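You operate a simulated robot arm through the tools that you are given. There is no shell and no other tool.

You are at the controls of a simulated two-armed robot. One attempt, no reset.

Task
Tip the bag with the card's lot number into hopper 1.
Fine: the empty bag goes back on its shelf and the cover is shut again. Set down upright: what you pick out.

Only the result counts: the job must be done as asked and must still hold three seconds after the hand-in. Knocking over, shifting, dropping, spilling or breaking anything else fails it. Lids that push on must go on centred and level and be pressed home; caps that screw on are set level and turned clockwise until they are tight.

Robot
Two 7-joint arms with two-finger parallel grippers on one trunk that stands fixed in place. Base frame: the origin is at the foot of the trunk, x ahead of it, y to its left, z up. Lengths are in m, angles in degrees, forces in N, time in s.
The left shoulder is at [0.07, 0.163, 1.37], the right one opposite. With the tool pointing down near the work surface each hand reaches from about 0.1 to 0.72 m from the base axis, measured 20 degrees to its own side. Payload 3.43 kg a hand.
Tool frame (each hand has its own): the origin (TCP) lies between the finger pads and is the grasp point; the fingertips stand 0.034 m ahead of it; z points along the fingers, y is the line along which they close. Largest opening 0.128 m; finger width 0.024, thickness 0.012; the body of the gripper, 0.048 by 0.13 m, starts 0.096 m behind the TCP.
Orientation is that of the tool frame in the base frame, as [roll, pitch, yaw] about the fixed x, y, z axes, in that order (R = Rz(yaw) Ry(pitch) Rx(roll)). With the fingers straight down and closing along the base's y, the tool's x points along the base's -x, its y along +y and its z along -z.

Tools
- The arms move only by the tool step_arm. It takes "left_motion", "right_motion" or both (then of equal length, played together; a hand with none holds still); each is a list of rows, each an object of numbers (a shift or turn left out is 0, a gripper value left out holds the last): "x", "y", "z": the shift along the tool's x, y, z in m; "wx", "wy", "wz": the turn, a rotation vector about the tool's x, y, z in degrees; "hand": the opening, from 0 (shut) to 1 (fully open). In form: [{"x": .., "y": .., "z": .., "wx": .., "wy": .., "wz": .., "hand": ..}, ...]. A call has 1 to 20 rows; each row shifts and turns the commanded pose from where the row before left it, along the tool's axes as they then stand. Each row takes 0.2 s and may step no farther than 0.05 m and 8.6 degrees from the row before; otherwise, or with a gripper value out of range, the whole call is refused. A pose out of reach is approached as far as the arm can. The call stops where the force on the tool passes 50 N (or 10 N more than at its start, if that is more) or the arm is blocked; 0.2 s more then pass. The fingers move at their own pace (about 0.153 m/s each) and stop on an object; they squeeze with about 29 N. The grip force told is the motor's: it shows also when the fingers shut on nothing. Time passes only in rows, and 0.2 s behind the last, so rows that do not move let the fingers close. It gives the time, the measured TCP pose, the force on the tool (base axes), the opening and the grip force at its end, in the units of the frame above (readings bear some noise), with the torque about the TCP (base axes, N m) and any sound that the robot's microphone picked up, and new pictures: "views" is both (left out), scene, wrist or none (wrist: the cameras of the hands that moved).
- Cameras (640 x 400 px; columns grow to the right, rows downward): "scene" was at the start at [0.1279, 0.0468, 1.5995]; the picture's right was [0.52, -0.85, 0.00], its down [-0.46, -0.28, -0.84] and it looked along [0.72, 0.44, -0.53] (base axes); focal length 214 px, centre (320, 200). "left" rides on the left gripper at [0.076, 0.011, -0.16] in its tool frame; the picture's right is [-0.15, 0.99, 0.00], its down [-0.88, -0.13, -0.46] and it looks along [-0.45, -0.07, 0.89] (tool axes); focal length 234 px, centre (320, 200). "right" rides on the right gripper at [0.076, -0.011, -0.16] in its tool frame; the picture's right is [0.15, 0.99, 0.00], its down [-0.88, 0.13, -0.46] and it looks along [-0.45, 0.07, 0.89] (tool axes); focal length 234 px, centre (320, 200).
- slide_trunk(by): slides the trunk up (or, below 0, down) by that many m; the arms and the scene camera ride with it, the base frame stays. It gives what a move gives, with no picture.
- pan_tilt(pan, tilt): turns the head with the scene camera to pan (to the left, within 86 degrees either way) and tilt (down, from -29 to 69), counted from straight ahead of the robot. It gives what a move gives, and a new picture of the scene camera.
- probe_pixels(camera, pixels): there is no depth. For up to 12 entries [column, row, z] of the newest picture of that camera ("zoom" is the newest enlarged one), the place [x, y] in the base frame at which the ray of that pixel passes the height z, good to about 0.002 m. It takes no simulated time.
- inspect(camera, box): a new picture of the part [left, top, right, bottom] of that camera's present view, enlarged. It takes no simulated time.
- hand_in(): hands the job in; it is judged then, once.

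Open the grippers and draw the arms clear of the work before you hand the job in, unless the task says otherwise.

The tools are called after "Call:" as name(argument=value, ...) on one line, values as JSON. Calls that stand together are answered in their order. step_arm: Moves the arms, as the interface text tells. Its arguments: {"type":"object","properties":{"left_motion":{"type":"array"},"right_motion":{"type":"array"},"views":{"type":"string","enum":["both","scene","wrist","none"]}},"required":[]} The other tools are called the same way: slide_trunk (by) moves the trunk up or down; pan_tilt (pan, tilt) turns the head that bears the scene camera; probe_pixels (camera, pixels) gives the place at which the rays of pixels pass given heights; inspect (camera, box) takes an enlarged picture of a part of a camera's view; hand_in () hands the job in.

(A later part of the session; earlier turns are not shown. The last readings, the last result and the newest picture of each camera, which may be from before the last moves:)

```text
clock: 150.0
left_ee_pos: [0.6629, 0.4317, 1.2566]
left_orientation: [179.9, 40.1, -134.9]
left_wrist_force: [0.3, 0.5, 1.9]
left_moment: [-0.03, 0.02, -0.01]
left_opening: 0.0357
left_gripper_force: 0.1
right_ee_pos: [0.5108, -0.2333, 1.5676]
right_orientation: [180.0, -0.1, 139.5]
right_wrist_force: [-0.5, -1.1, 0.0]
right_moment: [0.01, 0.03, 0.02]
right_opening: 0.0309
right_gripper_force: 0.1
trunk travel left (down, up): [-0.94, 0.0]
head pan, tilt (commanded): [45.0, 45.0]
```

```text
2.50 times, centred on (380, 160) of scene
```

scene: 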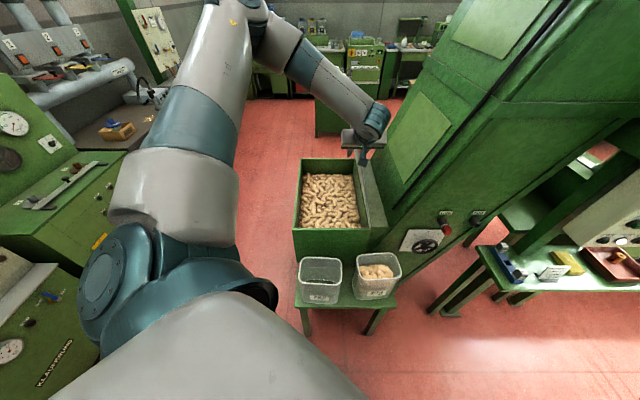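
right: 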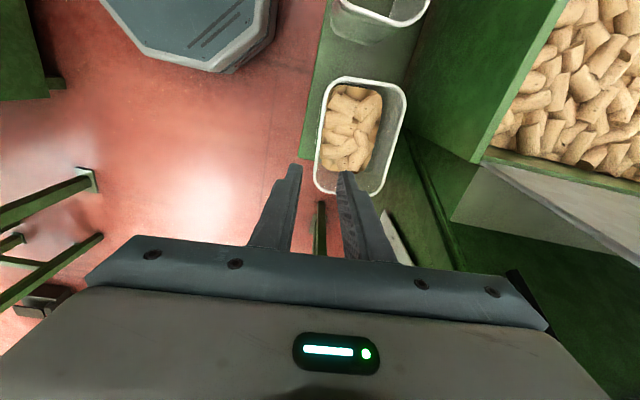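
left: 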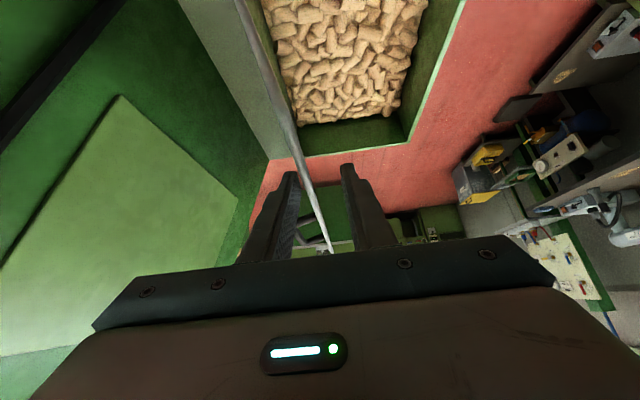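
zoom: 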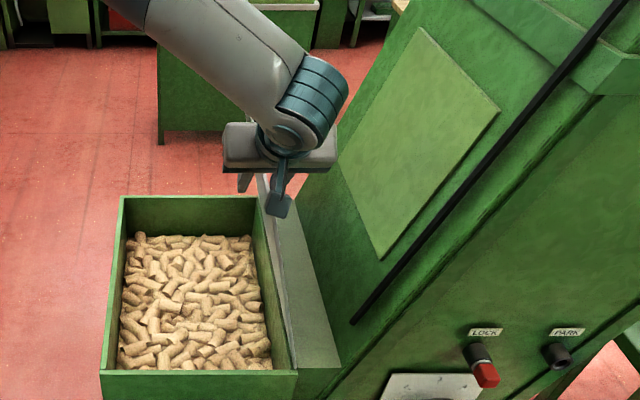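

The plate moved with the tower-side finger and holds by friction at ≈76–78°. I withdraw upward, set the trunk back to the opening-phase height and go above the handle as before.

Call:
step_arm(left_motion=[{"x": -0.0257, "z": -0.0306}, {"x": -0.0257, "z": -0.0306}, {"x": -0.0129, "z": -0.0153}, {"wy": 5}, {"wy": 5}, {"x": 0}], views="none")

Call:
slide_trunk(by=-0.05)

Call:
step_arm(left_motion=[{"x": -0.0294, "z": 0.017}, {"x": -0.0294, "z": 0.017}, {"x": -0.0294, "z": 0.017}, {"x": -0.0294, "z": 0.017}, {"x": 0}], views="both")

Call:
inspect(camera="left", box=[200, 60, 440, 260])

```text
clock: 151.4
left_ee_pos: [0.6625, 0.4299, 1.3579]
left_orientation: [-180.0, 30.1, -134.9]
left_wrist_force: [0.0, -0.1, -0.3]
left_moment: [0.01, 0.01, 0.0]
left_opening: 0.0358
left_gripper_force: 0.1
right_ee_pos: [0.5095, -0.2324, 1.5686]
right_orientation: [-179.9, -0.1, 139.6]
right_wrist_force: [-0.2, 0.2, 0.7]
right_moment: [0.01, -0.01, 0.02]
right_opening: 0.0308
right_gripper_force: 0.2
trunk travel left (down, up): [-0.94, 0.0]
head pan, tilt (commanded): [45.0, 45.0]
```

```text
clock: 152.3
left_ee_pos: [0.6618, 0.4307, 1.3074]
left_orientation: [-179.9, 30.1, -134.9]
left_wrist_force: [-0.2, 0.0, 0.1]
left_moment: [0.01, -0.01, 0.01]
left_opening: 0.0359
left_gripper_force: 0.1
right_ee_pos: [0.5099, -0.2328, 1.5188]
right_orientation: [-180.0, 0.1, 139.5]
right_wrist_force: [-0.1, -0.3, -0.4]
right_moment: [0.0, 0.0, -0.03]
right_opening: 0.0306
right_gripper_force: 0.1
trunk travel left (down, up): [-0.89, 0.05]
head pan, tilt (commanded): [45.0, 45.0]
```

```text
clock: 153.5
left_ee_pos: [0.7594, 0.5292, 1.3069]
left_orientation: [179.9, 30.0, -134.8]
left_wrist_force: [0.3, -0.1, -0.3]
left_moment: [0.01, -0.01, -0.01]
left_opening: 0.036
left_gripper_force: 0.0
right_ee_pos: [0.5111, -0.2314, 1.5193]
right_orientation: [-180.0, 0.0, 139.6]
right_wrist_force: [-0.3, 0.5, 0.2]
right_moment: [0.02, -0.04, 0.02]
right_opening: 0.0306
right_gripper_force: 0.1
trunk travel left (down, up): [-0.89, 0.05]
head pan, tilt (commanded): [45.0, 45.0]
```

scene: 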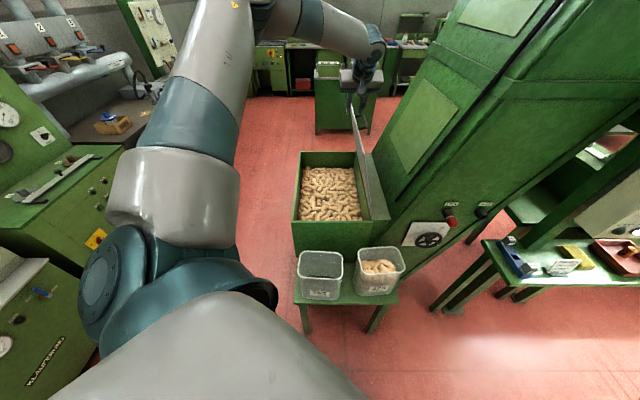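
left: 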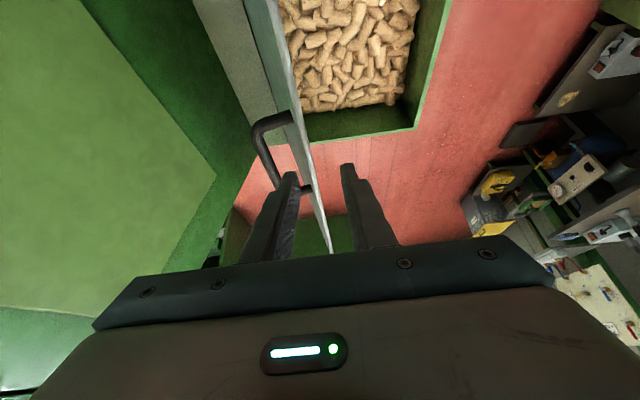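

```text
2.00 times, centred on (320, 160) of left
```

zoom: 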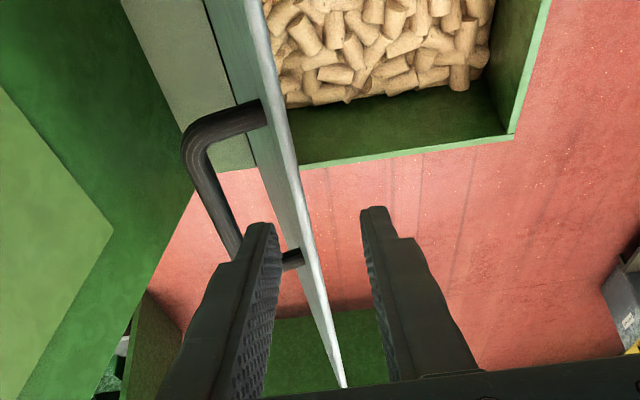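

Call:
probe_pixels(camera="zoom", pixels=[[205, 170, 1.236], [222, 205, 1.236], [232, 235, 1.236], [270, 110, 1.236], [290, 180, 1.258], [320, 290, 1.258]])

```text
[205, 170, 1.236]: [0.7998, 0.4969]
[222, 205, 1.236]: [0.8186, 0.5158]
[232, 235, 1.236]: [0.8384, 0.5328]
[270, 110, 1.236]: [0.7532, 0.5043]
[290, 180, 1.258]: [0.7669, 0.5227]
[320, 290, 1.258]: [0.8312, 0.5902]
```

The bar is at s≈0.2145, z≈1.236 (cover at ~78°). I narrow the jaw, rise a little, and move sideways over the bar for a look down.

Call:
step_arm(left_motion=[{"x": -0.015, "z": -0.026, "hand": 0.18}, {"y": -0.026, "x": 0.0091, "z": -0.0053}, {"y": -0.027, "x": 0.0091, "z": -0.0053}, {"x": 0}], views="wrist")

Call:
inspect(camera="left", box=[220, 80, 420, 240])

```text
clock: 154.5
left_ee_pos: [0.7808, 0.4762, 1.3367]
left_orientation: [-179.9, 30.1, -134.8]
left_wrist_force: [-0.2, -0.7, 0.7]
left_moment: [0.01, 0.0, -0.02]
left_opening: 0.0233
left_gripper_force: 0.0
right_ee_pos: [0.5091, -0.231, 1.5199]
right_orientation: [-179.9, -0.1, 139.5]
right_wrist_force: [-0.6, -0.5, 0.4]
right_moment: [0.03, -0.02, 0.02]
right_opening: 0.0306
right_gripper_force: 0.0
trunk travel left (down, up): [-0.89, 0.05]
head pan, tilt (commanded): [45.0, 45.0]
```

left: 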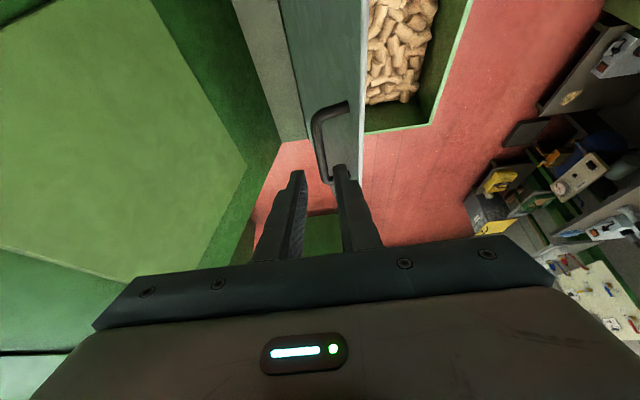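

```text
2.50 times, centred on (320, 160) of left
```

zoom: 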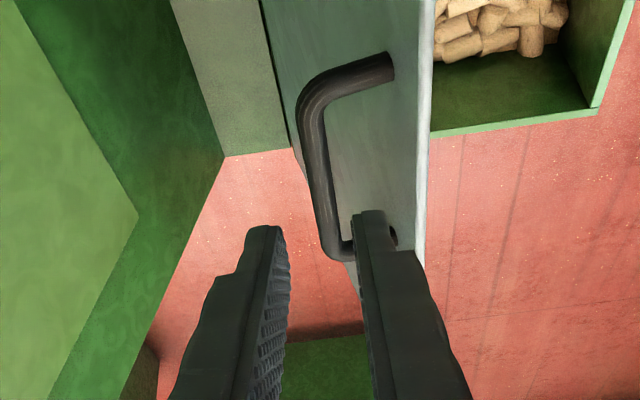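

The bar sits midway between the fingertips' lines with the plate just outside. I advance along the finger axis toward it, in two stages.

Call:
step_arm(left_motion=[{"z": 0.025}, {"z": 0.025}, {"z": 0.015}, {"x": 0}], views="wrist")

Call:
inspect(camera="left", box=[220, 80, 420, 240])

```text
clock: 155.5
left_ee_pos: [0.8065, 0.4965, 1.2825]
left_orientation: [179.9, 30.2, -134.9]
left_wrist_force: [0.6, -0.4, -0.2]
left_moment: [0.01, -0.03, 0.0]
left_opening: 0.0231
left_gripper_force: 0.0
right_ee_pos: [0.5091, -0.2338, 1.5184]
right_orientation: [-180.0, -0.1, 139.6]
right_wrist_force: [0.4, -0.3, 0.3]
right_moment: [0.04, 0.01, 0.0]
right_opening: 0.031
right_gripper_force: 0.0
trunk travel left (down, up): [-0.89, 0.05]
head pan, tilt (commanded): [45.0, 45.0]
```

left: 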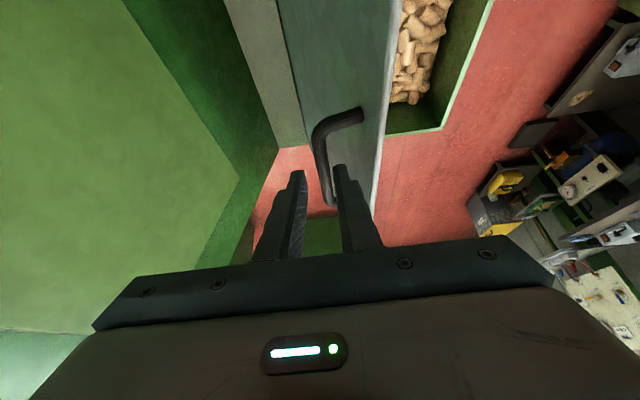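

```text
2.50 times, centred on (320, 160) of left
```

zoom: 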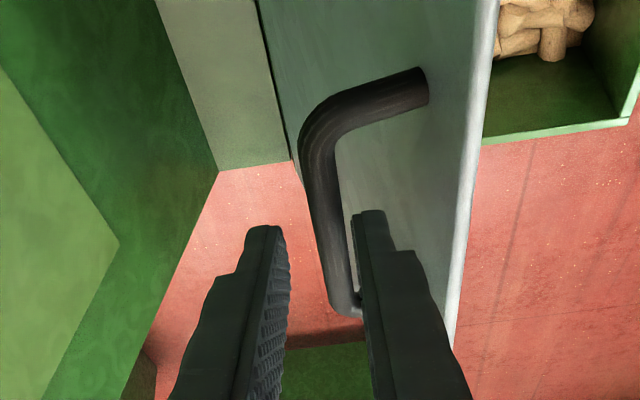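

Alignment is good. I advance 3 cm more and close on the bar.

Call:
step_arm(left_motion=[{"z": 0.015}, {"z": 0.014}, {"x": 0}], views="wrist")

Call:
inspect(camera="left", box=[220, 80, 420, 240])

```text
clock: 156.3
left_ee_pos: [0.8164, 0.508, 1.2557]
left_orientation: [180.0, 30.1, -135.0]
left_wrist_force: [0.0, 0.3, 0.3]
left_moment: [-0.04, 0.0, -0.02]
left_opening: 0.0227
left_gripper_force: 0.1
right_ee_pos: [0.5096, -0.2325, 1.5209]
right_orientation: [-180.0, 0.0, 139.5]
right_wrist_force: [0.4, 0.0, -0.1]
right_moment: [0.0, -0.03, 0.03]
right_opening: 0.0306
right_gripper_force: 0.1
trunk travel left (down, up): [-0.89, 0.05]
head pan, tilt (commanded): [45.0, 45.0]
```

left: 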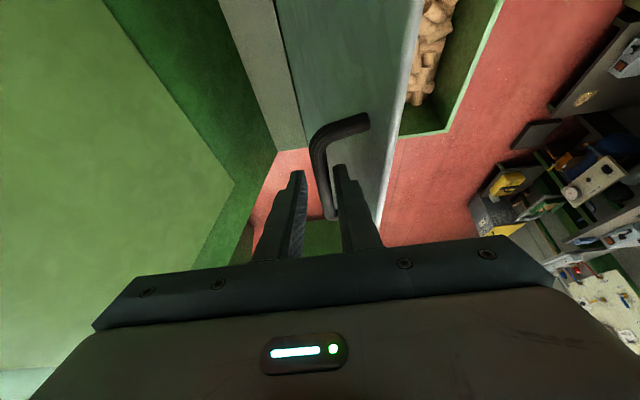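

```text
2.50 times, centred on (320, 160) of left
```

zoom: 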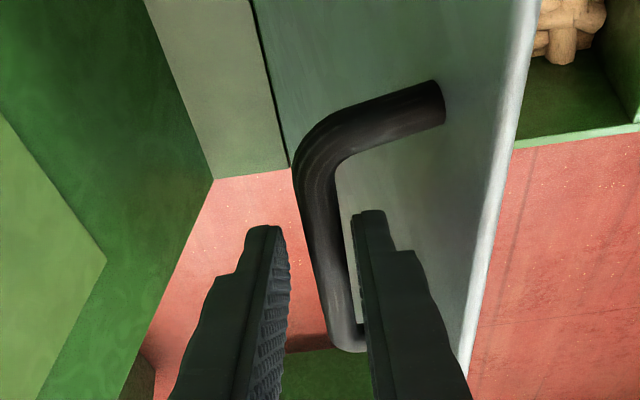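

The bar lies between the fingers. Closing now.

Call:
step_arm(left_motion=[{"hand": 0}, {"hand": 0}, {"x": 0}], views="wrist")

```text
clock: 157.1
left_ee_pos: [0.815, 0.5072, 1.2559]
left_orientation: [-180.0, 30.2, -134.9]
left_wrist_force: [-0.9, 1.1, 2.3]
left_moment: [0.02, 0.04, -1.26]
left_opening: 0.0116
left_gripper_force: 45.5
right_ee_pos: [0.5083, -0.2334, 1.5186]
right_orientation: [-180.0, 0.0, 139.5]
right_wrist_force: [0.0, 0.5, 0.1]
right_moment: [0.0, -0.02, 0.0]
right_opening: 0.0307
right_gripper_force: 0.1
trunk travel left (down, up): [-0.89, 0.05]
head pan, tilt (commanded): [45.0, 45.0]
```

left: 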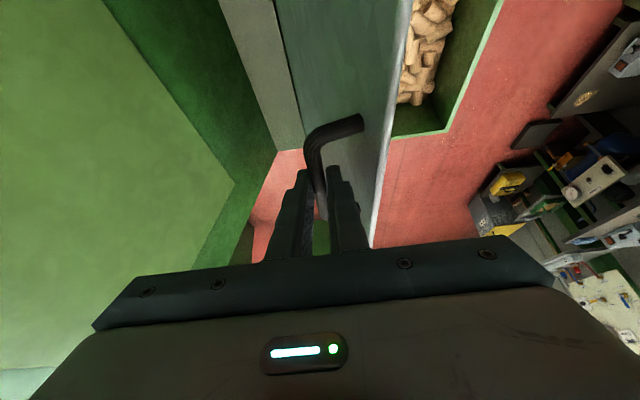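

Gripped again (opening 0.0116) at θ≈79°. I run the opening arc in reverse, first 20°.

Call:
step_arm(left_motion=[{"y": 0.0261, "x": 0.002, "z": 0.0034}, {"y": 0.0257, "x": 0.0031, "z": 0.0054}, {"y": 0.0251, "x": 0.0042, "z": 0.0073}, {"y": 0.0242, "x": 0.0053, "z": 0.0092}, {"x": 0}], views="both")

```text
clock: 158.3
left_ee_pos: [0.7427, 0.5801, 1.2267]
left_orientation: [180.0, 30.1, -135.0]
left_wrist_force: [1.6, 3.1, 0.9]
left_moment: [0.31, -0.51, -1.27]
left_opening: 0.0116
left_gripper_force: 45.2
right_ee_pos: [0.5105, -0.2319, 1.5184]
right_orientation: [-180.0, 0.1, 139.5]
right_wrist_force: [0.0, 0.1, 0.0]
right_moment: [0.02, 0.0, -0.01]
right_opening: 0.0306
right_gripper_force: 0.0
trunk travel left (down, up): [-0.89, 0.05]
head pan, tilt (commanded): [45.0, 45.0]
```

scene: 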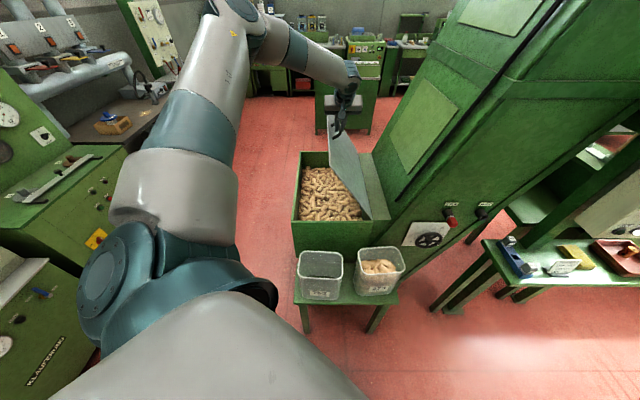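
left: 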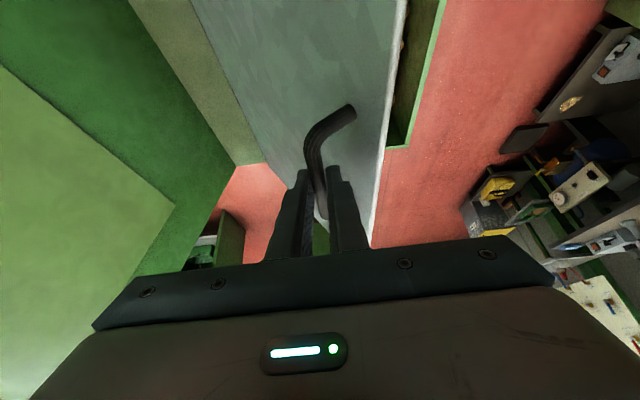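

Smooth, ~4 N. Before covering it, one more close look at the corks in the hopper.

Call:
inspect(camera="scene", box=[290, 160, 370, 225])

Call:
step_arm(left_motion=[{"y": 0.0232, "x": 0.0063, "z": 0.0109}, {"y": 0.022, "x": 0.0073, "z": 0.0126}, {"y": 0.0207, "x": 0.0083, "z": 0.0143}, {"y": 0.0191, "x": 0.0091, "z": 0.0158}, {"x": 0}], views="both")

```text
6.15 times, centred on (330, 192) of scene
```

zoom: 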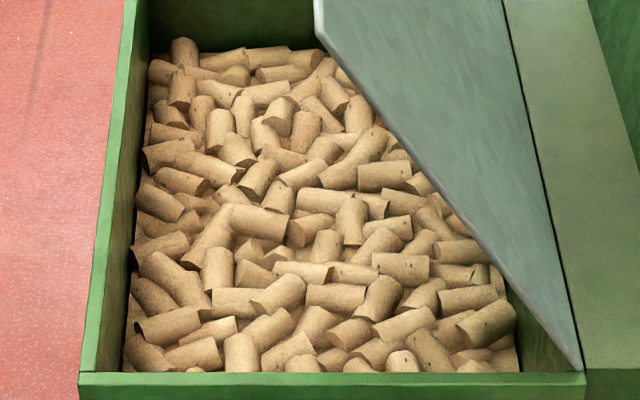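

```text
clock: 159.5
left_ee_pos: [0.6834, 0.6397, 1.1633]
left_orientation: [179.9, 30.1, -134.8]
left_wrist_force: [0.4, 2.8, -0.4]
left_moment: [0.11, -0.24, -1.01]
left_opening: 0.0115
left_gripper_force: 44.9
right_ee_pos: [0.5104, -0.2313, 1.5191]
right_orientation: [-180.0, 0.1, 139.5]
right_wrist_force: [0.2, -0.1, 0.3]
right_moment: [0.01, -0.01, 0.0]
right_opening: 0.0306
right_gripper_force: 0.1
trunk travel left (down, up): [-0.89, 0.05]
head pan, tilt (commanded): [45.0, 45.0]
```

scene: 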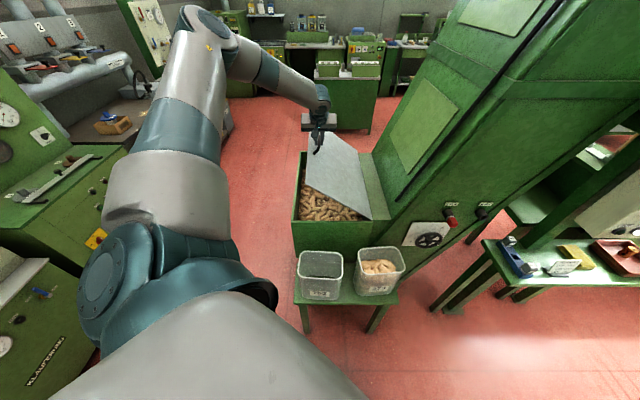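
left: 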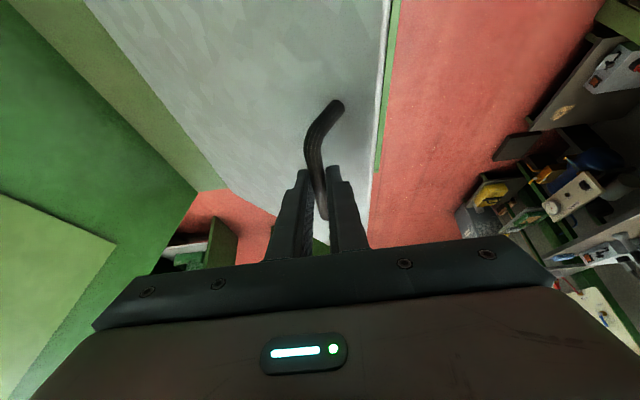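

Corks all look alike. I continue the closing arc.

Call:
step_arm(left_motion=[{"y": 0.0175, "x": 0.0099, "z": 0.0171}, {"y": 0.0157, "x": 0.0107, "z": 0.0184}, {"y": 0.0138, "x": 0.0113, "z": 0.0195}, {"y": 0.0118, "x": 0.0119, "z": 0.0205}, {"y": 0.0096, "x": 0.0123, "z": 0.0213}, {"x": 0}], views="both")

```text
clock: 160.9
left_ee_pos: [0.6348, 0.6885, 1.0526]
left_orientation: [179.9, 30.0, -135.0]
left_wrist_force: [-1.1, -4.5, -3.9]
left_moment: [-0.09, 0.04, -0.36]
left_opening: 0.0116
left_gripper_force: 44.9
right_ee_pos: [0.5106, -0.2329, 1.5191]
right_orientation: [180.0, 0.0, 139.5]
right_wrist_force: [-0.2, 0.4, 0.5]
right_moment: [-0.03, -0.01, 0.0]
right_opening: 0.0308
right_gripper_force: 0.1
trunk travel left (down, up): [-0.89, 0.05]
head pan, tilt (commanded): [45.0, 45.0]
```

scene: 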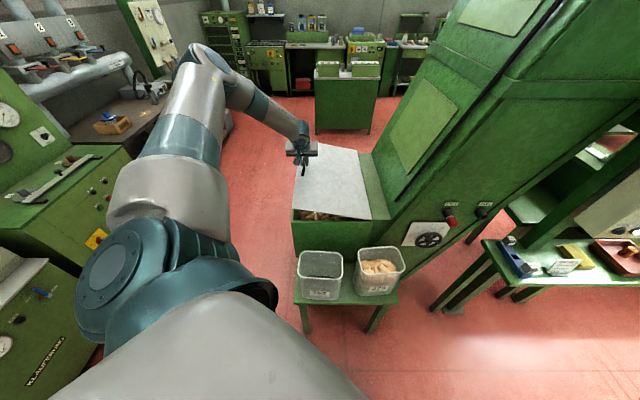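
left: 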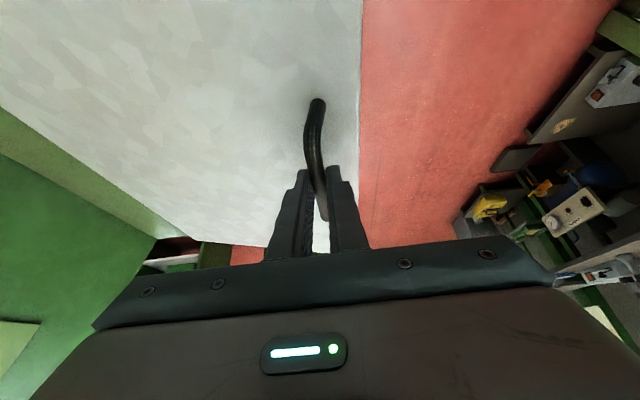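

About 14° left. I lower it the rest of the way gently until it seats.

Call:
step_arm(left_motion=[{"y": 0.0075, "x": 0.0127, "z": 0.022}, {"y": 0.0052, "x": 0.013, "z": 0.0224}, {"y": 0.0014, "x": 0.006, "z": 0.0104}, {"x": 0}], views="both")

```text
clock: 161.9
left_ee_pos: [0.6289, 0.694, 1.0216]
left_orientation: [180.0, 30.2, -135.0]
left_wrist_force: [-1.6, 2.9, 0.8]
left_moment: [0.01, -0.19, -0.33]
left_opening: 0.0115
left_gripper_force: 45.2
left hand out of reach, approached as far as the arm can: row 2, 3
right_ee_pos: [0.5099, -0.2328, 1.5189]
right_orientation: [180.0, 0.0, 139.5]
right_wrist_force: [-0.5, 0.0, 0.3]
right_moment: [-0.01, 0.01, 0.02]
right_opening: 0.0306
right_gripper_force: 0.1
trunk travel left (down, up): [-0.89, 0.05]
head pan, tilt (commanded): [45.0, 45.0]
```

scene: 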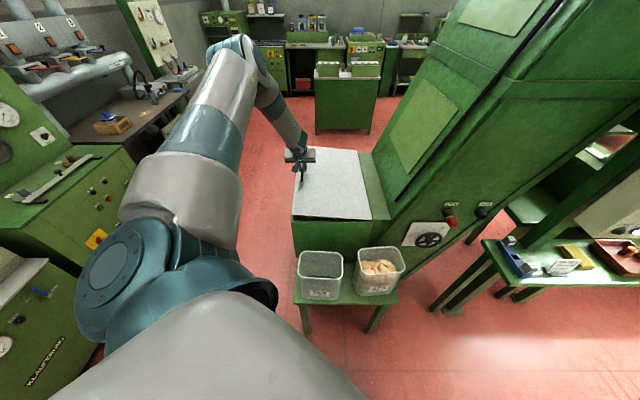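
left: 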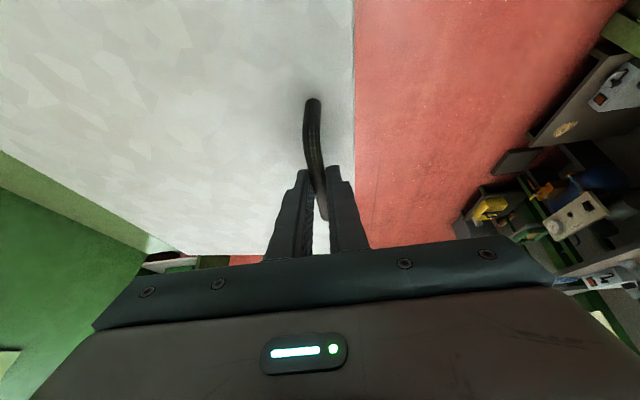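

The arm is at its reach, but the trunk can bring it down. I slide the trunk 3 cm lower, then finish with the arm.

Call:
slide_trunk(by=-0.03)

Call:
step_arm(left_motion=[{"x": 0.0025, "z": 0.0043, "y": 0.001}, {"x": 0.0025, "z": 0.0043, "y": 0.001}, {"x": 0}], views="both")

Call:
inspect(camera="scene", box=[270, 130, 400, 240])

```text
clock: 162.6
left_ee_pos: [0.6242, 0.699, 0.9882]
left_orientation: [179.9, 30.1, -134.8]
left_wrist_force: [-12.4, 14.8, -5.3]
left_moment: [0.87, -0.29, -0.11]
left_opening: 0.0115
left_gripper_force: 45.1
right_ee_pos: [0.5086, -0.2289, 1.4899]
right_orientation: [180.0, 0.1, 139.5]
right_wrist_force: [0.3, -0.2, -1.0]
right_moment: [-0.02, 0.0, -0.01]
right_opening: 0.0308
right_gripper_force: 0.0
trunk travel left (down, up): [-0.86, 0.08]
head pan, tilt (commanded): [45.0, 45.0]
```

```text
clock: 163.4
left_ee_pos: [0.6251, 0.6982, 0.9903]
left_orientation: [180.0, 30.1, -134.8]
left_wrist_force: [-17.9, 19.2, -3.0]
left_moment: [-0.53, 1.24, -0.04]
left_opening: 0.0118
left_gripper_force: 45.2
left hand out of reach, approached as far as the arm can: row 1, 2
right_ee_pos: [0.5072, -0.227, 1.4904]
right_orientation: [179.9, 0.2, 139.5]
right_wrist_force: [0.5, 0.8, -0.2]
right_moment: [0.0, -0.03, -0.04]
right_opening: 0.0307
right_gripper_force: 0.0
trunk travel left (down, up): [-0.86, 0.08]
head pan, tilt (commanded): [45.0, 45.0]
```

scene: 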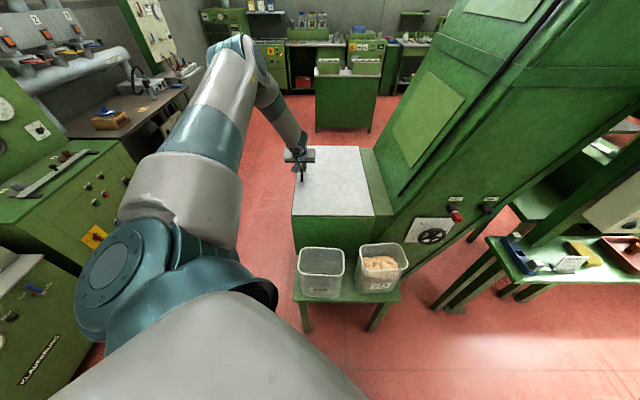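
left: 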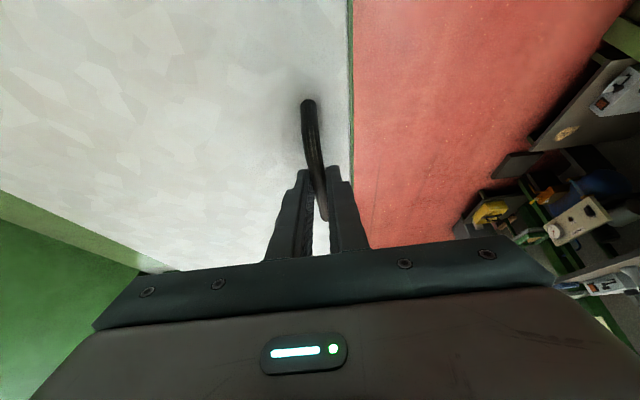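

```text
3.64 times, centred on (335, 185) of scene
```

zoom: 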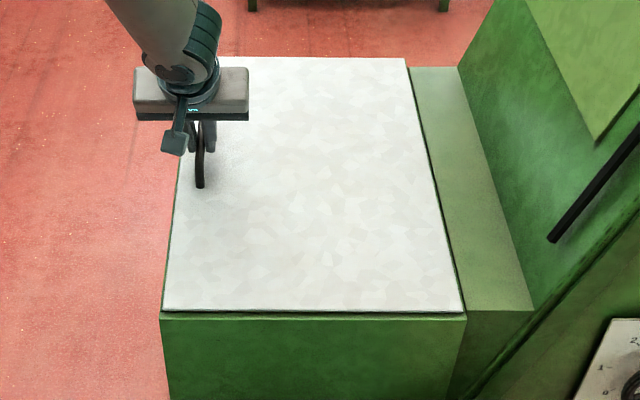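

The cover looks essentially down (front edge flush). There is side strain of ~26 N, so I release the bar slightly and re-check height.

Call:
step_arm(left_motion=[{"hand": 0.25}, {"x": 0}, {"x": 0}], views="both")

Call:
inspect(camera="scene", box=[270, 130, 400, 240])

```text
clock: 164.2
left_ee_pos: [0.628, 0.6932, 0.9914]
left_orientation: [-179.8, 30.2, -134.9]
left_wrist_force: [-0.5, 0.5, -0.4]
left_moment: [-0.05, -0.03, -0.01]
left_opening: 0.0323
left_gripper_force: 0.0
right_ee_pos: [0.5094, -0.2316, 1.4891]
right_orientation: [-180.0, 0.0, 139.6]
right_wrist_force: [-0.4, -0.2, 0.5]
right_moment: [-0.02, -0.02, 0.01]
right_opening: 0.0305
right_gripper_force: 0.0
trunk travel left (down, up): [-0.86, 0.08]
head pan, tilt (commanded): [45.0, 45.0]
```

scene: 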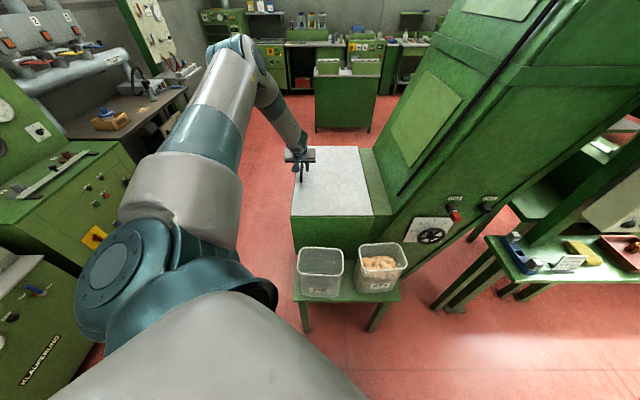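
left: 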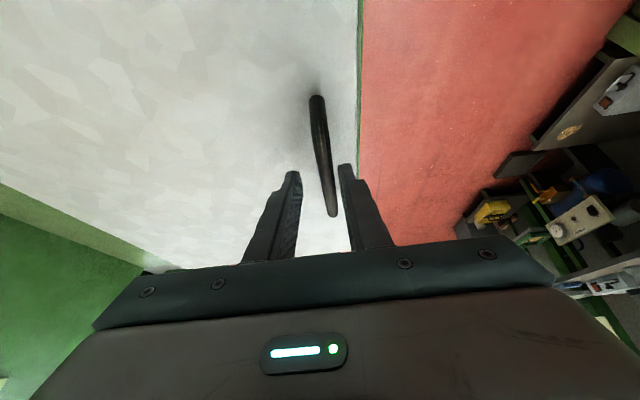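

```text
3.64 times, centred on (335, 185) of scene
```

zoom: 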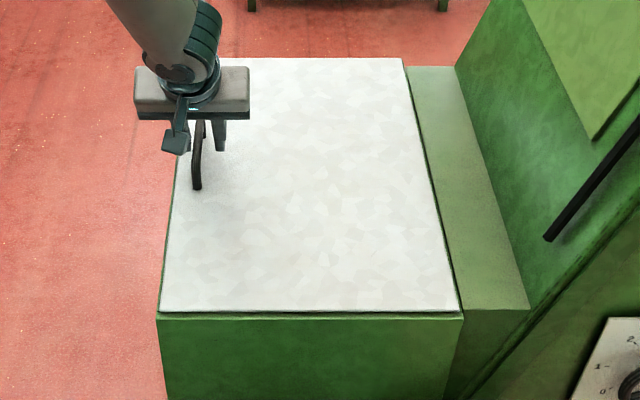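

The cover dropped flush after release. I withdraw the hand along its axis, then will press the cover down lightly to be sure it's shut.

Call:
step_arm(left_motion=[{"z": -0.03}, {"z": -0.04}, {"z": -0.04}, {"hand": 0.0, "x": 0.03}, {"x": 0.03}, {"x": 0.0}], views="both")

Call:
inspect(camera="scene", box=[270, 130, 400, 240])

Call:
inspect(camera="left", box=[200, 0, 440, 200])

```text
clock: 165.6
left_ee_pos: [0.5518, 0.6181, 1.0544]
left_orientation: [-179.8, 30.2, -134.9]
left_wrist_force: [-1.2, 0.3, 0.0]
left_moment: [0.01, 0.01, 0.0]
left_opening: 0.0
left_gripper_force: 29.0
right_ee_pos: [0.51, -0.2332, 1.4881]
right_orientation: [180.0, 0.0, 139.5]
right_wrist_force: [-0.1, 0.7, 0.8]
right_moment: [0.04, 0.0, 0.02]
right_opening: 0.0309
right_gripper_force: 0.0
trunk travel left (down, up): [-0.86, 0.08]
head pan, tilt (commanded): [45.0, 45.0]
```

scene: 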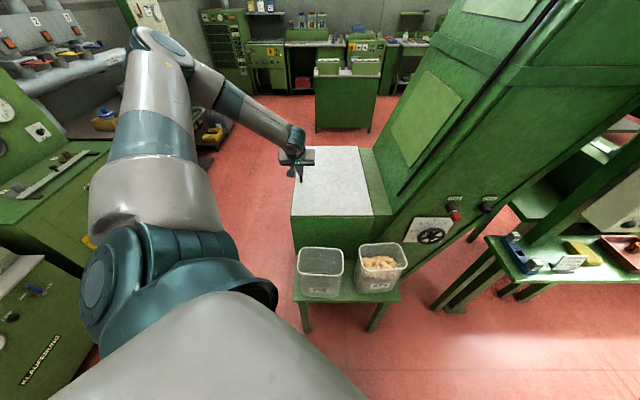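
left: 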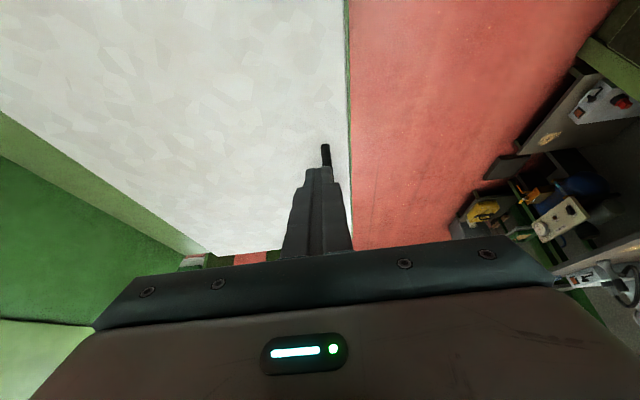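

```text
3.64 times, centred on (335, 185) of scene
```

zoom: 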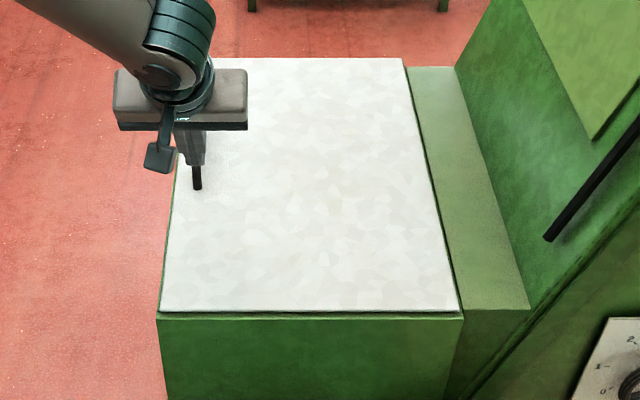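

```text
2.00 times, centred on (320, 100) of left
```

zoom: 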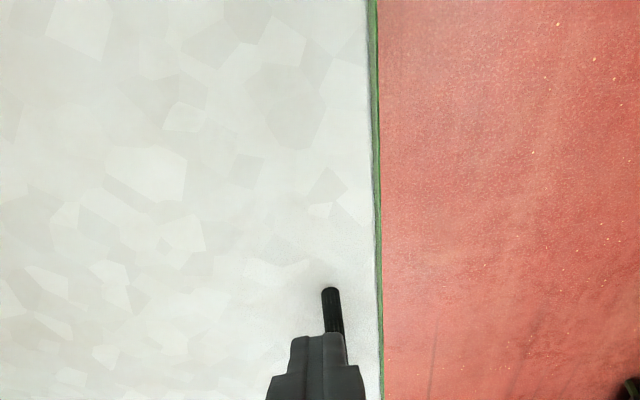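

The cover is flush with the box edge all along. I press it gently with the closed fingertips near the handle edge to confirm it is fully shut.

Call:
step_arm(left_motion=[{"x": 0.015, "z": 0.026}, {"x": 0.015, "z": 0.026}, {"x": 0.005, "z": 0.0087}, {"x": 0}], views="none")

Call:
step_arm(left_motion=[{"x": 0.002, "z": 0.0035}, {"x": 0}], views="none")

```text
clock: 166.6
left_ee_pos: [0.555, 0.619, 0.9859]
left_orientation: [-179.9, 30.2, -134.9]
left_wrist_force: [1.1, -0.4, 0.2]
left_moment: [-0.01, -0.02, 0.04]
left_opening: 0.0001
left_gripper_force: 28.9
right_ee_pos: [0.5094, -0.2326, 1.4879]
right_orientation: [180.0, 0.0, 139.4]
right_wrist_force: [1.0, 0.1, 1.1]
right_moment: [0.0, 0.04, 0.01]
right_opening: 0.0305
right_gripper_force: 0.1
trunk travel left (down, up): [-0.86, 0.08]
head pan, tilt (commanded): [45.0, 45.0]
```

```text
clock: 167.2
left_ee_pos: [0.5533, 0.6193, 0.9803]
left_orientation: [-179.9, 30.1, -134.9]
left_wrist_force: [-0.5, 0.4, -0.1]
left_moment: [-0.06, 0.01, 0.02]
left_opening: 0.0
left_gripper_force: 28.5
right_ee_pos: [0.5117, -0.2331, 1.4893]
right_orientation: [180.0, 0.1, 139.6]
right_wrist_force: [1.0, 0.8, -0.3]
right_moment: [-0.02, 0.02, 0.01]
right_opening: 0.0307
right_gripper_force: 0.1
trunk travel left (down, up): [-0.86, 0.08]
head pan, tilt (commanded): [45.0, 45.0]
```

No contact yet (tips ≈0.945); a few more millimetres.

Call:
step_arm(left_motion=[{"x": 0.002, "z": 0.0035}, {"x": 0}, {"x": 0.0015, "z": 0.0026}, {"x": 0}], views="none")

Call:
step_arm(left_motion=[{"x": 0.0015, "z": 0.0026}, {"x": 0}], views="both")

```text
clock: 168.2
left_ee_pos: [0.5536, 0.6194, 0.9743]
left_orientation: [-179.9, 30.2, -134.9]
left_wrist_force: [0.3, 0.1, -0.5]
left_moment: [0.02, 0.01, 0.0]
left_opening: 0.0
left_gripper_force: 29.1
right_ee_pos: [0.5092, -0.2332, 1.4894]
right_orientation: [-179.9, 0.0, 139.5]
right_wrist_force: [0.5, -0.4, 0.5]
right_moment: [-0.05, -0.01, 0.0]
right_opening: 0.0307
right_gripper_force: 0.0
trunk travel left (down, up): [-0.86, 0.08]
head pan, tilt (commanded): [45.0, 45.0]
```

```text
clock: 168.8
left_ee_pos: [0.5541, 0.6177, 0.9732]
left_orientation: [-180.0, 30.3, -134.9]
left_wrist_force: [-1.1, 3.5, 12.8]
left_moment: [0.18, -0.01, -0.02]
left_opening: 0.0
left_gripper_force: 28.6
right_ee_pos: [0.5091, -0.2331, 1.4901]
right_orientation: [179.9, 0.0, 139.5]
right_wrist_force: [-0.6, -0.1, 0.2]
right_moment: [0.02, -0.04, -0.06]
right_opening: 0.0306
right_gripper_force: 0.0
trunk travel left (down, up): [-0.86, 0.08]
head pan, tilt (commanded): [45.0, 45.0]
```

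scene: 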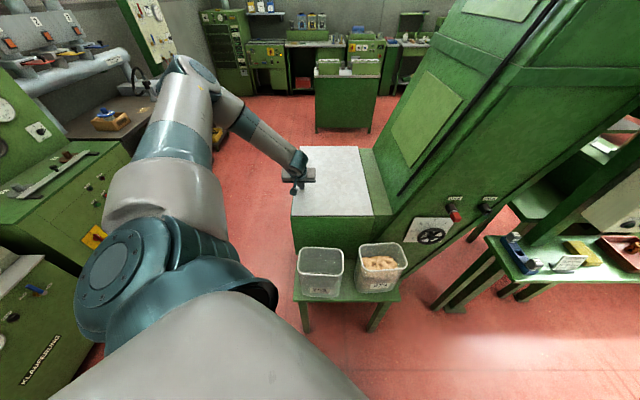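
left: 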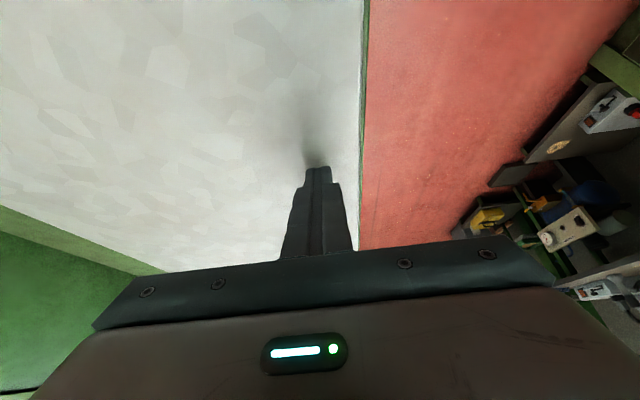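

Firm contact at plate height with 13 N — the cover is shut. I retract the hand upward and return it to the earlier viewing pose to verify tub 273 against the early picture.

Call:
step_arm(left_motion=[{"x": -0.02, "z": -0.0346}, {"x": -0.02, "z": -0.0346}, {"x": -0.02, "z": -0.0346}, {"x": -0.02, "z": -0.0346}, {"wy": 7.5, "x": 0.02}, {"wy": 7.5, "x": 0.02}, {"wy": 7.5, "x": 0.02}, {"wy": 7.5, "x": 0.02}, {"x": 0.03, "z": -0.03}, {"x": 0.03, "z": -0.03}, {"x": 0}], views="none")

```text
clock: 171.2
left_ee_pos: [0.4599, 0.5233, 1.164]
left_orientation: [180.0, 0.2, -135.0]
left_wrist_force: [0.1, -0.2, 0.4]
left_moment: [-0.03, 0.03, 0.0]
left_opening: 0.0
left_gripper_force: 28.7
right_ee_pos: [0.5115, -0.2316, 1.4892]
right_orientation: [180.0, -0.1, 139.5]
right_wrist_force: [0.1, 0.4, 1.2]
right_moment: [-0.03, 0.02, -0.02]
right_opening: 0.0307
right_gripper_force: 0.1
trunk travel left (down, up): [-0.86, 0.08]
head pan, tilt (commanded): [45.0, 45.0]
```

Call:
step_arm(left_motion=[{"x": 0.0131, "y": 0.0076, "z": -0.0421, "hand": 0.19}, {"x": 0.0131, "y": 0.0076, "z": -0.0421}, {"x": 0.0131, "y": 0.0076, "z": -0.0421}, {"x": 0.0131, "y": 0.0076, "z": -0.0421}, {"x": 0}], views="wrist")

Call:
inspect(camera="left", box=[130, 40, 340, 150])

```text
clock: 172.4
left_ee_pos: [0.3973, 0.5097, 1.332]
left_orientation: [-179.9, 0.0, -135.1]
left_wrist_force: [-0.7, 0.8, -1.4]
left_moment: [-0.02, 0.01, -0.01]
left_opening: 0.0241
left_gripper_force: 0.2
right_ee_pos: [0.5092, -0.2319, 1.4879]
right_orientation: [-179.9, -0.1, 139.5]
right_wrist_force: [0.0, 0.6, -0.2]
right_moment: [-0.01, 0.0, 0.03]
right_opening: 0.0309
right_gripper_force: 0.0
trunk travel left (down, up): [-0.86, 0.08]
head pan, tilt (commanded): [45.0, 45.0]
```

left: 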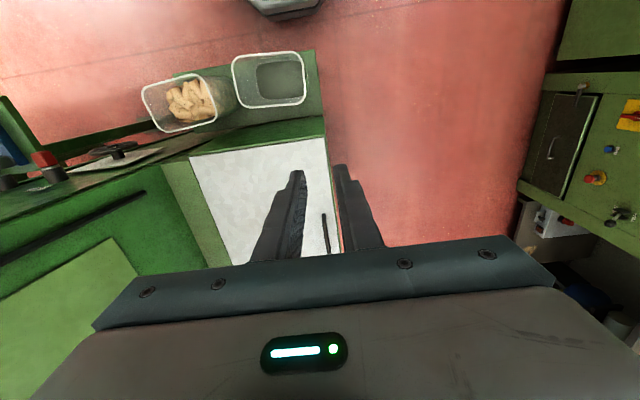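

```text
3.05 times, centred on (235, 95) of left
```

zoom: 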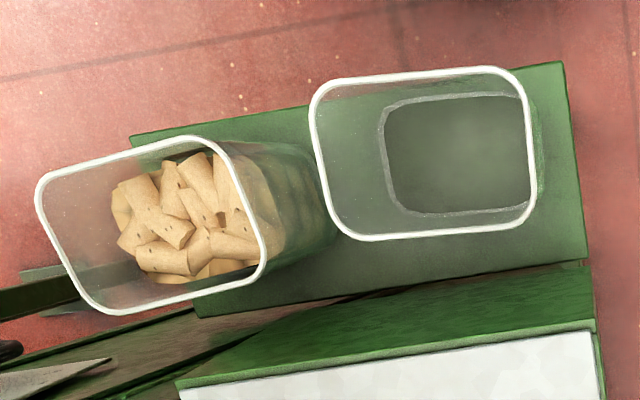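

273 matches the early picture to within a few mm. 752 stands ~3 cm nearer than its original spot; I'll nudge it back with a front-wall pinch. First I probe its rim from here.

Call:
probe_pixels(camera="zoom", pixels=[[345, 81, 0.82], [490, 68, 0.82], [360, 241, 0.82], [510, 230, 0.82], [311, 120, 0.82], [325, 200, 0.82], [527, 110, 0.82], [536, 190, 0.82], [135, 142, 0.82], [45, 230, 0.82], [265, 230, 0.82]])

Call:
step_arm(left_motion=[{"wz": 7.83, "hand": 0.26}, {"wz": 7.83}, {"wz": 7.83}, {"wz": 7.83}, {"wz": 7.83}, {"wz": 7.83}, {"wz": 7.83}, {"wz": 7.83}, {"wz": 7.83}, {"wz": 7.83}, {"wz": 7.83}, {"wz": 7.87}, {"x": 0}], views="wrist")

```text
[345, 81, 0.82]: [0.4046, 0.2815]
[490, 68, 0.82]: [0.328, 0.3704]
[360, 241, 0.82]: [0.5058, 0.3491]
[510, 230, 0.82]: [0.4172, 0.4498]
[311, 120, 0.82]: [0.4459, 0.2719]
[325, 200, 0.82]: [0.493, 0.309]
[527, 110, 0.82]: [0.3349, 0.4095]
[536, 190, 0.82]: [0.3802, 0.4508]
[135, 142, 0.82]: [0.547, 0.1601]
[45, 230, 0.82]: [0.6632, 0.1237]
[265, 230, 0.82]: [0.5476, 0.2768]
```

```text
clock: 175.2
left_ee_pos: [0.398, 0.5078, 1.3349]
left_orientation: [179.9, 0.0, 130.8]
left_wrist_force: [-0.8, -0.4, 0.6]
left_moment: [0.0, 0.02, 0.01]
left_opening: 0.0333
left_gripper_force: 0.0
right_ee_pos: [0.5098, -0.2329, 1.4886]
right_orientation: [-180.0, 0.0, 139.5]
right_wrist_force: [0.1, -0.5, 0.0]
right_moment: [0.01, -0.01, -0.04]
right_opening: 0.0308
right_gripper_force: 0.1
trunk travel left (down, up): [-0.86, 0.08]
head pan, tilt (commanded): [45.0, 45.0]
```

left: 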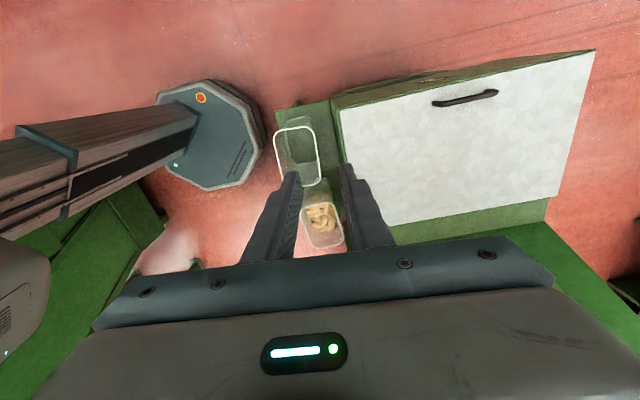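

I move over 752's front wall at (0.3686, 0.328) and begin descending.

Call:
step_arm(left_motion=[{"x": -0.0291, "y": -0.035}, {"x": -0.0291, "y": -0.035}, {"x": -0.0291, "y": -0.035}, {"x": -0.0291, "y": -0.035}, {"z": 0.045}, {"z": 0.045}, {"z": 0.045}, {"z": 0.045}, {"z": 0.045}, {"z": 0.045}, {"z": 0.045}, {"z": 0.045}, {"z": 0.045}, {"x": 0}], views="both")

Call:
inspect(camera="left", box=[200, 60, 440, 260])

```text
clock: 178.2
left_ee_pos: [0.3686, 0.3285, 0.9553]
left_orientation: [179.9, 0.2, 131.0]
left_wrist_force: [-0.3, -0.4, 0.3]
left_moment: [-0.01, -0.02, -0.02]
left_opening: 0.0333
left_gripper_force: 0.1
left hand out of reach, approached as far as the arm can: row 13
right_ee_pos: [0.5087, -0.2313, 1.4888]
right_orientation: [180.0, 0.1, 139.5]
right_wrist_force: [-0.3, -0.2, 0.3]
right_moment: [0.03, -0.01, -0.03]
right_opening: 0.0306
right_gripper_force: 0.0
trunk travel left (down, up): [-0.86, 0.08]
head pan, tilt (commanded): [45.0, 45.0]
```

scene: 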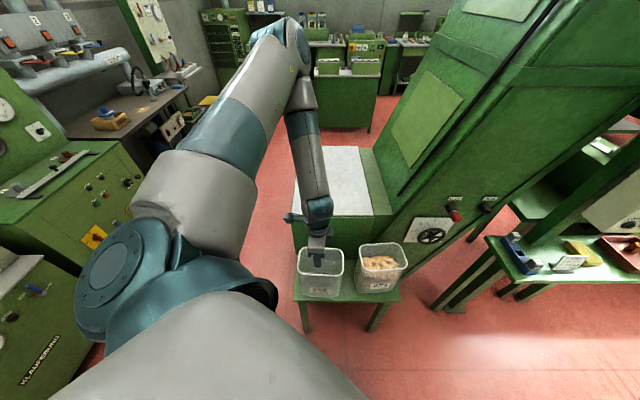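
left: 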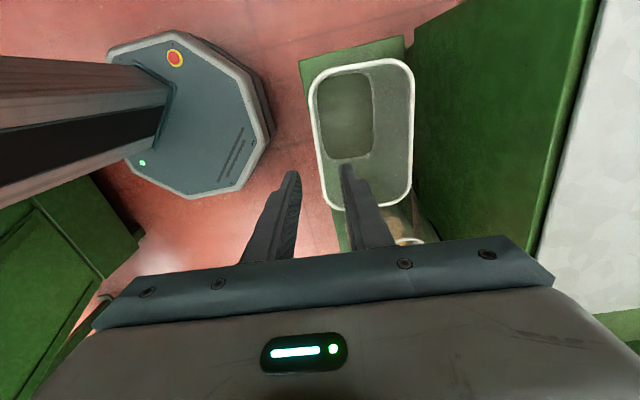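

```text
2.00 times, centred on (320, 160) of left
```

zoom: 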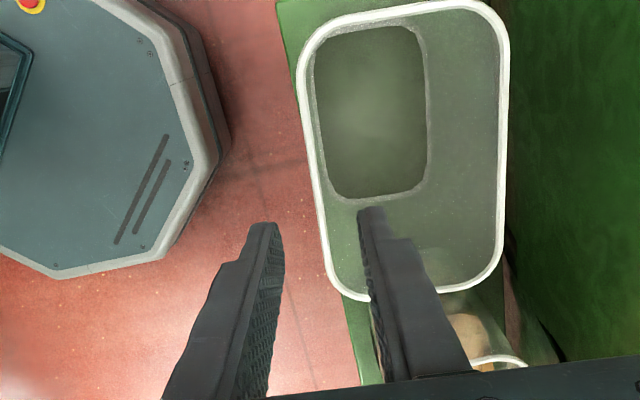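

The wall is centred between the fingers. I use the trunk to lower the rest, 0.10 first.

Call:
slide_trunk(by=-0.1)

Call:
step_arm(left_motion=[{"x": 0}], views="both")

Call:
inspect(camera="left", box=[200, 60, 440, 260])

```text
clock: 179.6
left_ee_pos: [0.3699, 0.3291, 0.855]
left_orientation: [179.8, 0.1, 131.0]
left_wrist_force: [-0.8, 0.0, -1.3]
left_moment: [-0.01, 0.02, 0.05]
left_opening: 0.0335
left_gripper_force: 0.0
right_ee_pos: [0.5102, -0.2321, 1.3903]
right_orientation: [-180.0, 0.0, 139.5]
right_wrist_force: [-0.2, -0.8, 0.4]
right_moment: [-0.01, 0.01, -0.02]
right_opening: 0.0308
right_gripper_force: 0.1
trunk travel left (down, up): [-0.76, 0.18]
head pan, tilt (commanded): [45.0, 45.0]
```

```text
clock: 180.0
left_ee_pos: [0.3703, 0.3283, 0.8546]
left_orientation: [179.8, 0.0, 131.0]
left_wrist_force: [-0.5, -0.4, -0.7]
left_moment: [-0.02, -0.03, 0.0]
left_opening: 0.0334
left_gripper_force: 0.1
right_ee_pos: [0.5105, -0.232, 1.3892]
right_orientation: [179.9, -0.1, 139.5]
right_wrist_force: [-0.1, -0.2, 0.4]
right_moment: [0.01, 0.0, 0.02]
right_opening: 0.0307
right_gripper_force: 0.2
trunk travel left (down, up): [-0.76, 0.18]
head pan, tilt (commanded): [45.0, 45.0]
```

scene: 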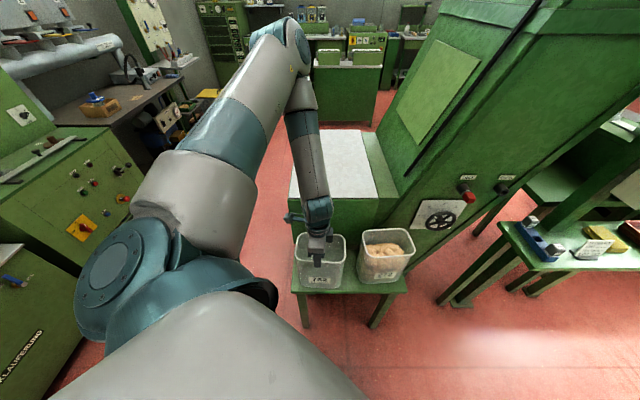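
left: 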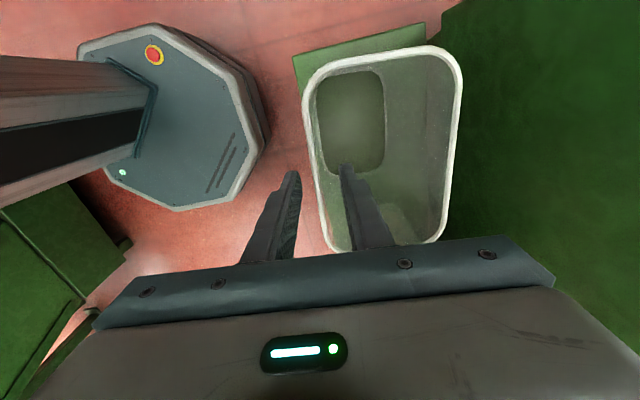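

```text
2.00 times, centred on (320, 160) of left
```

zoom: 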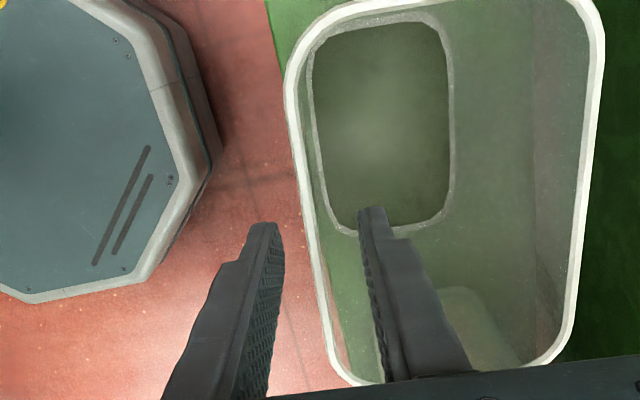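

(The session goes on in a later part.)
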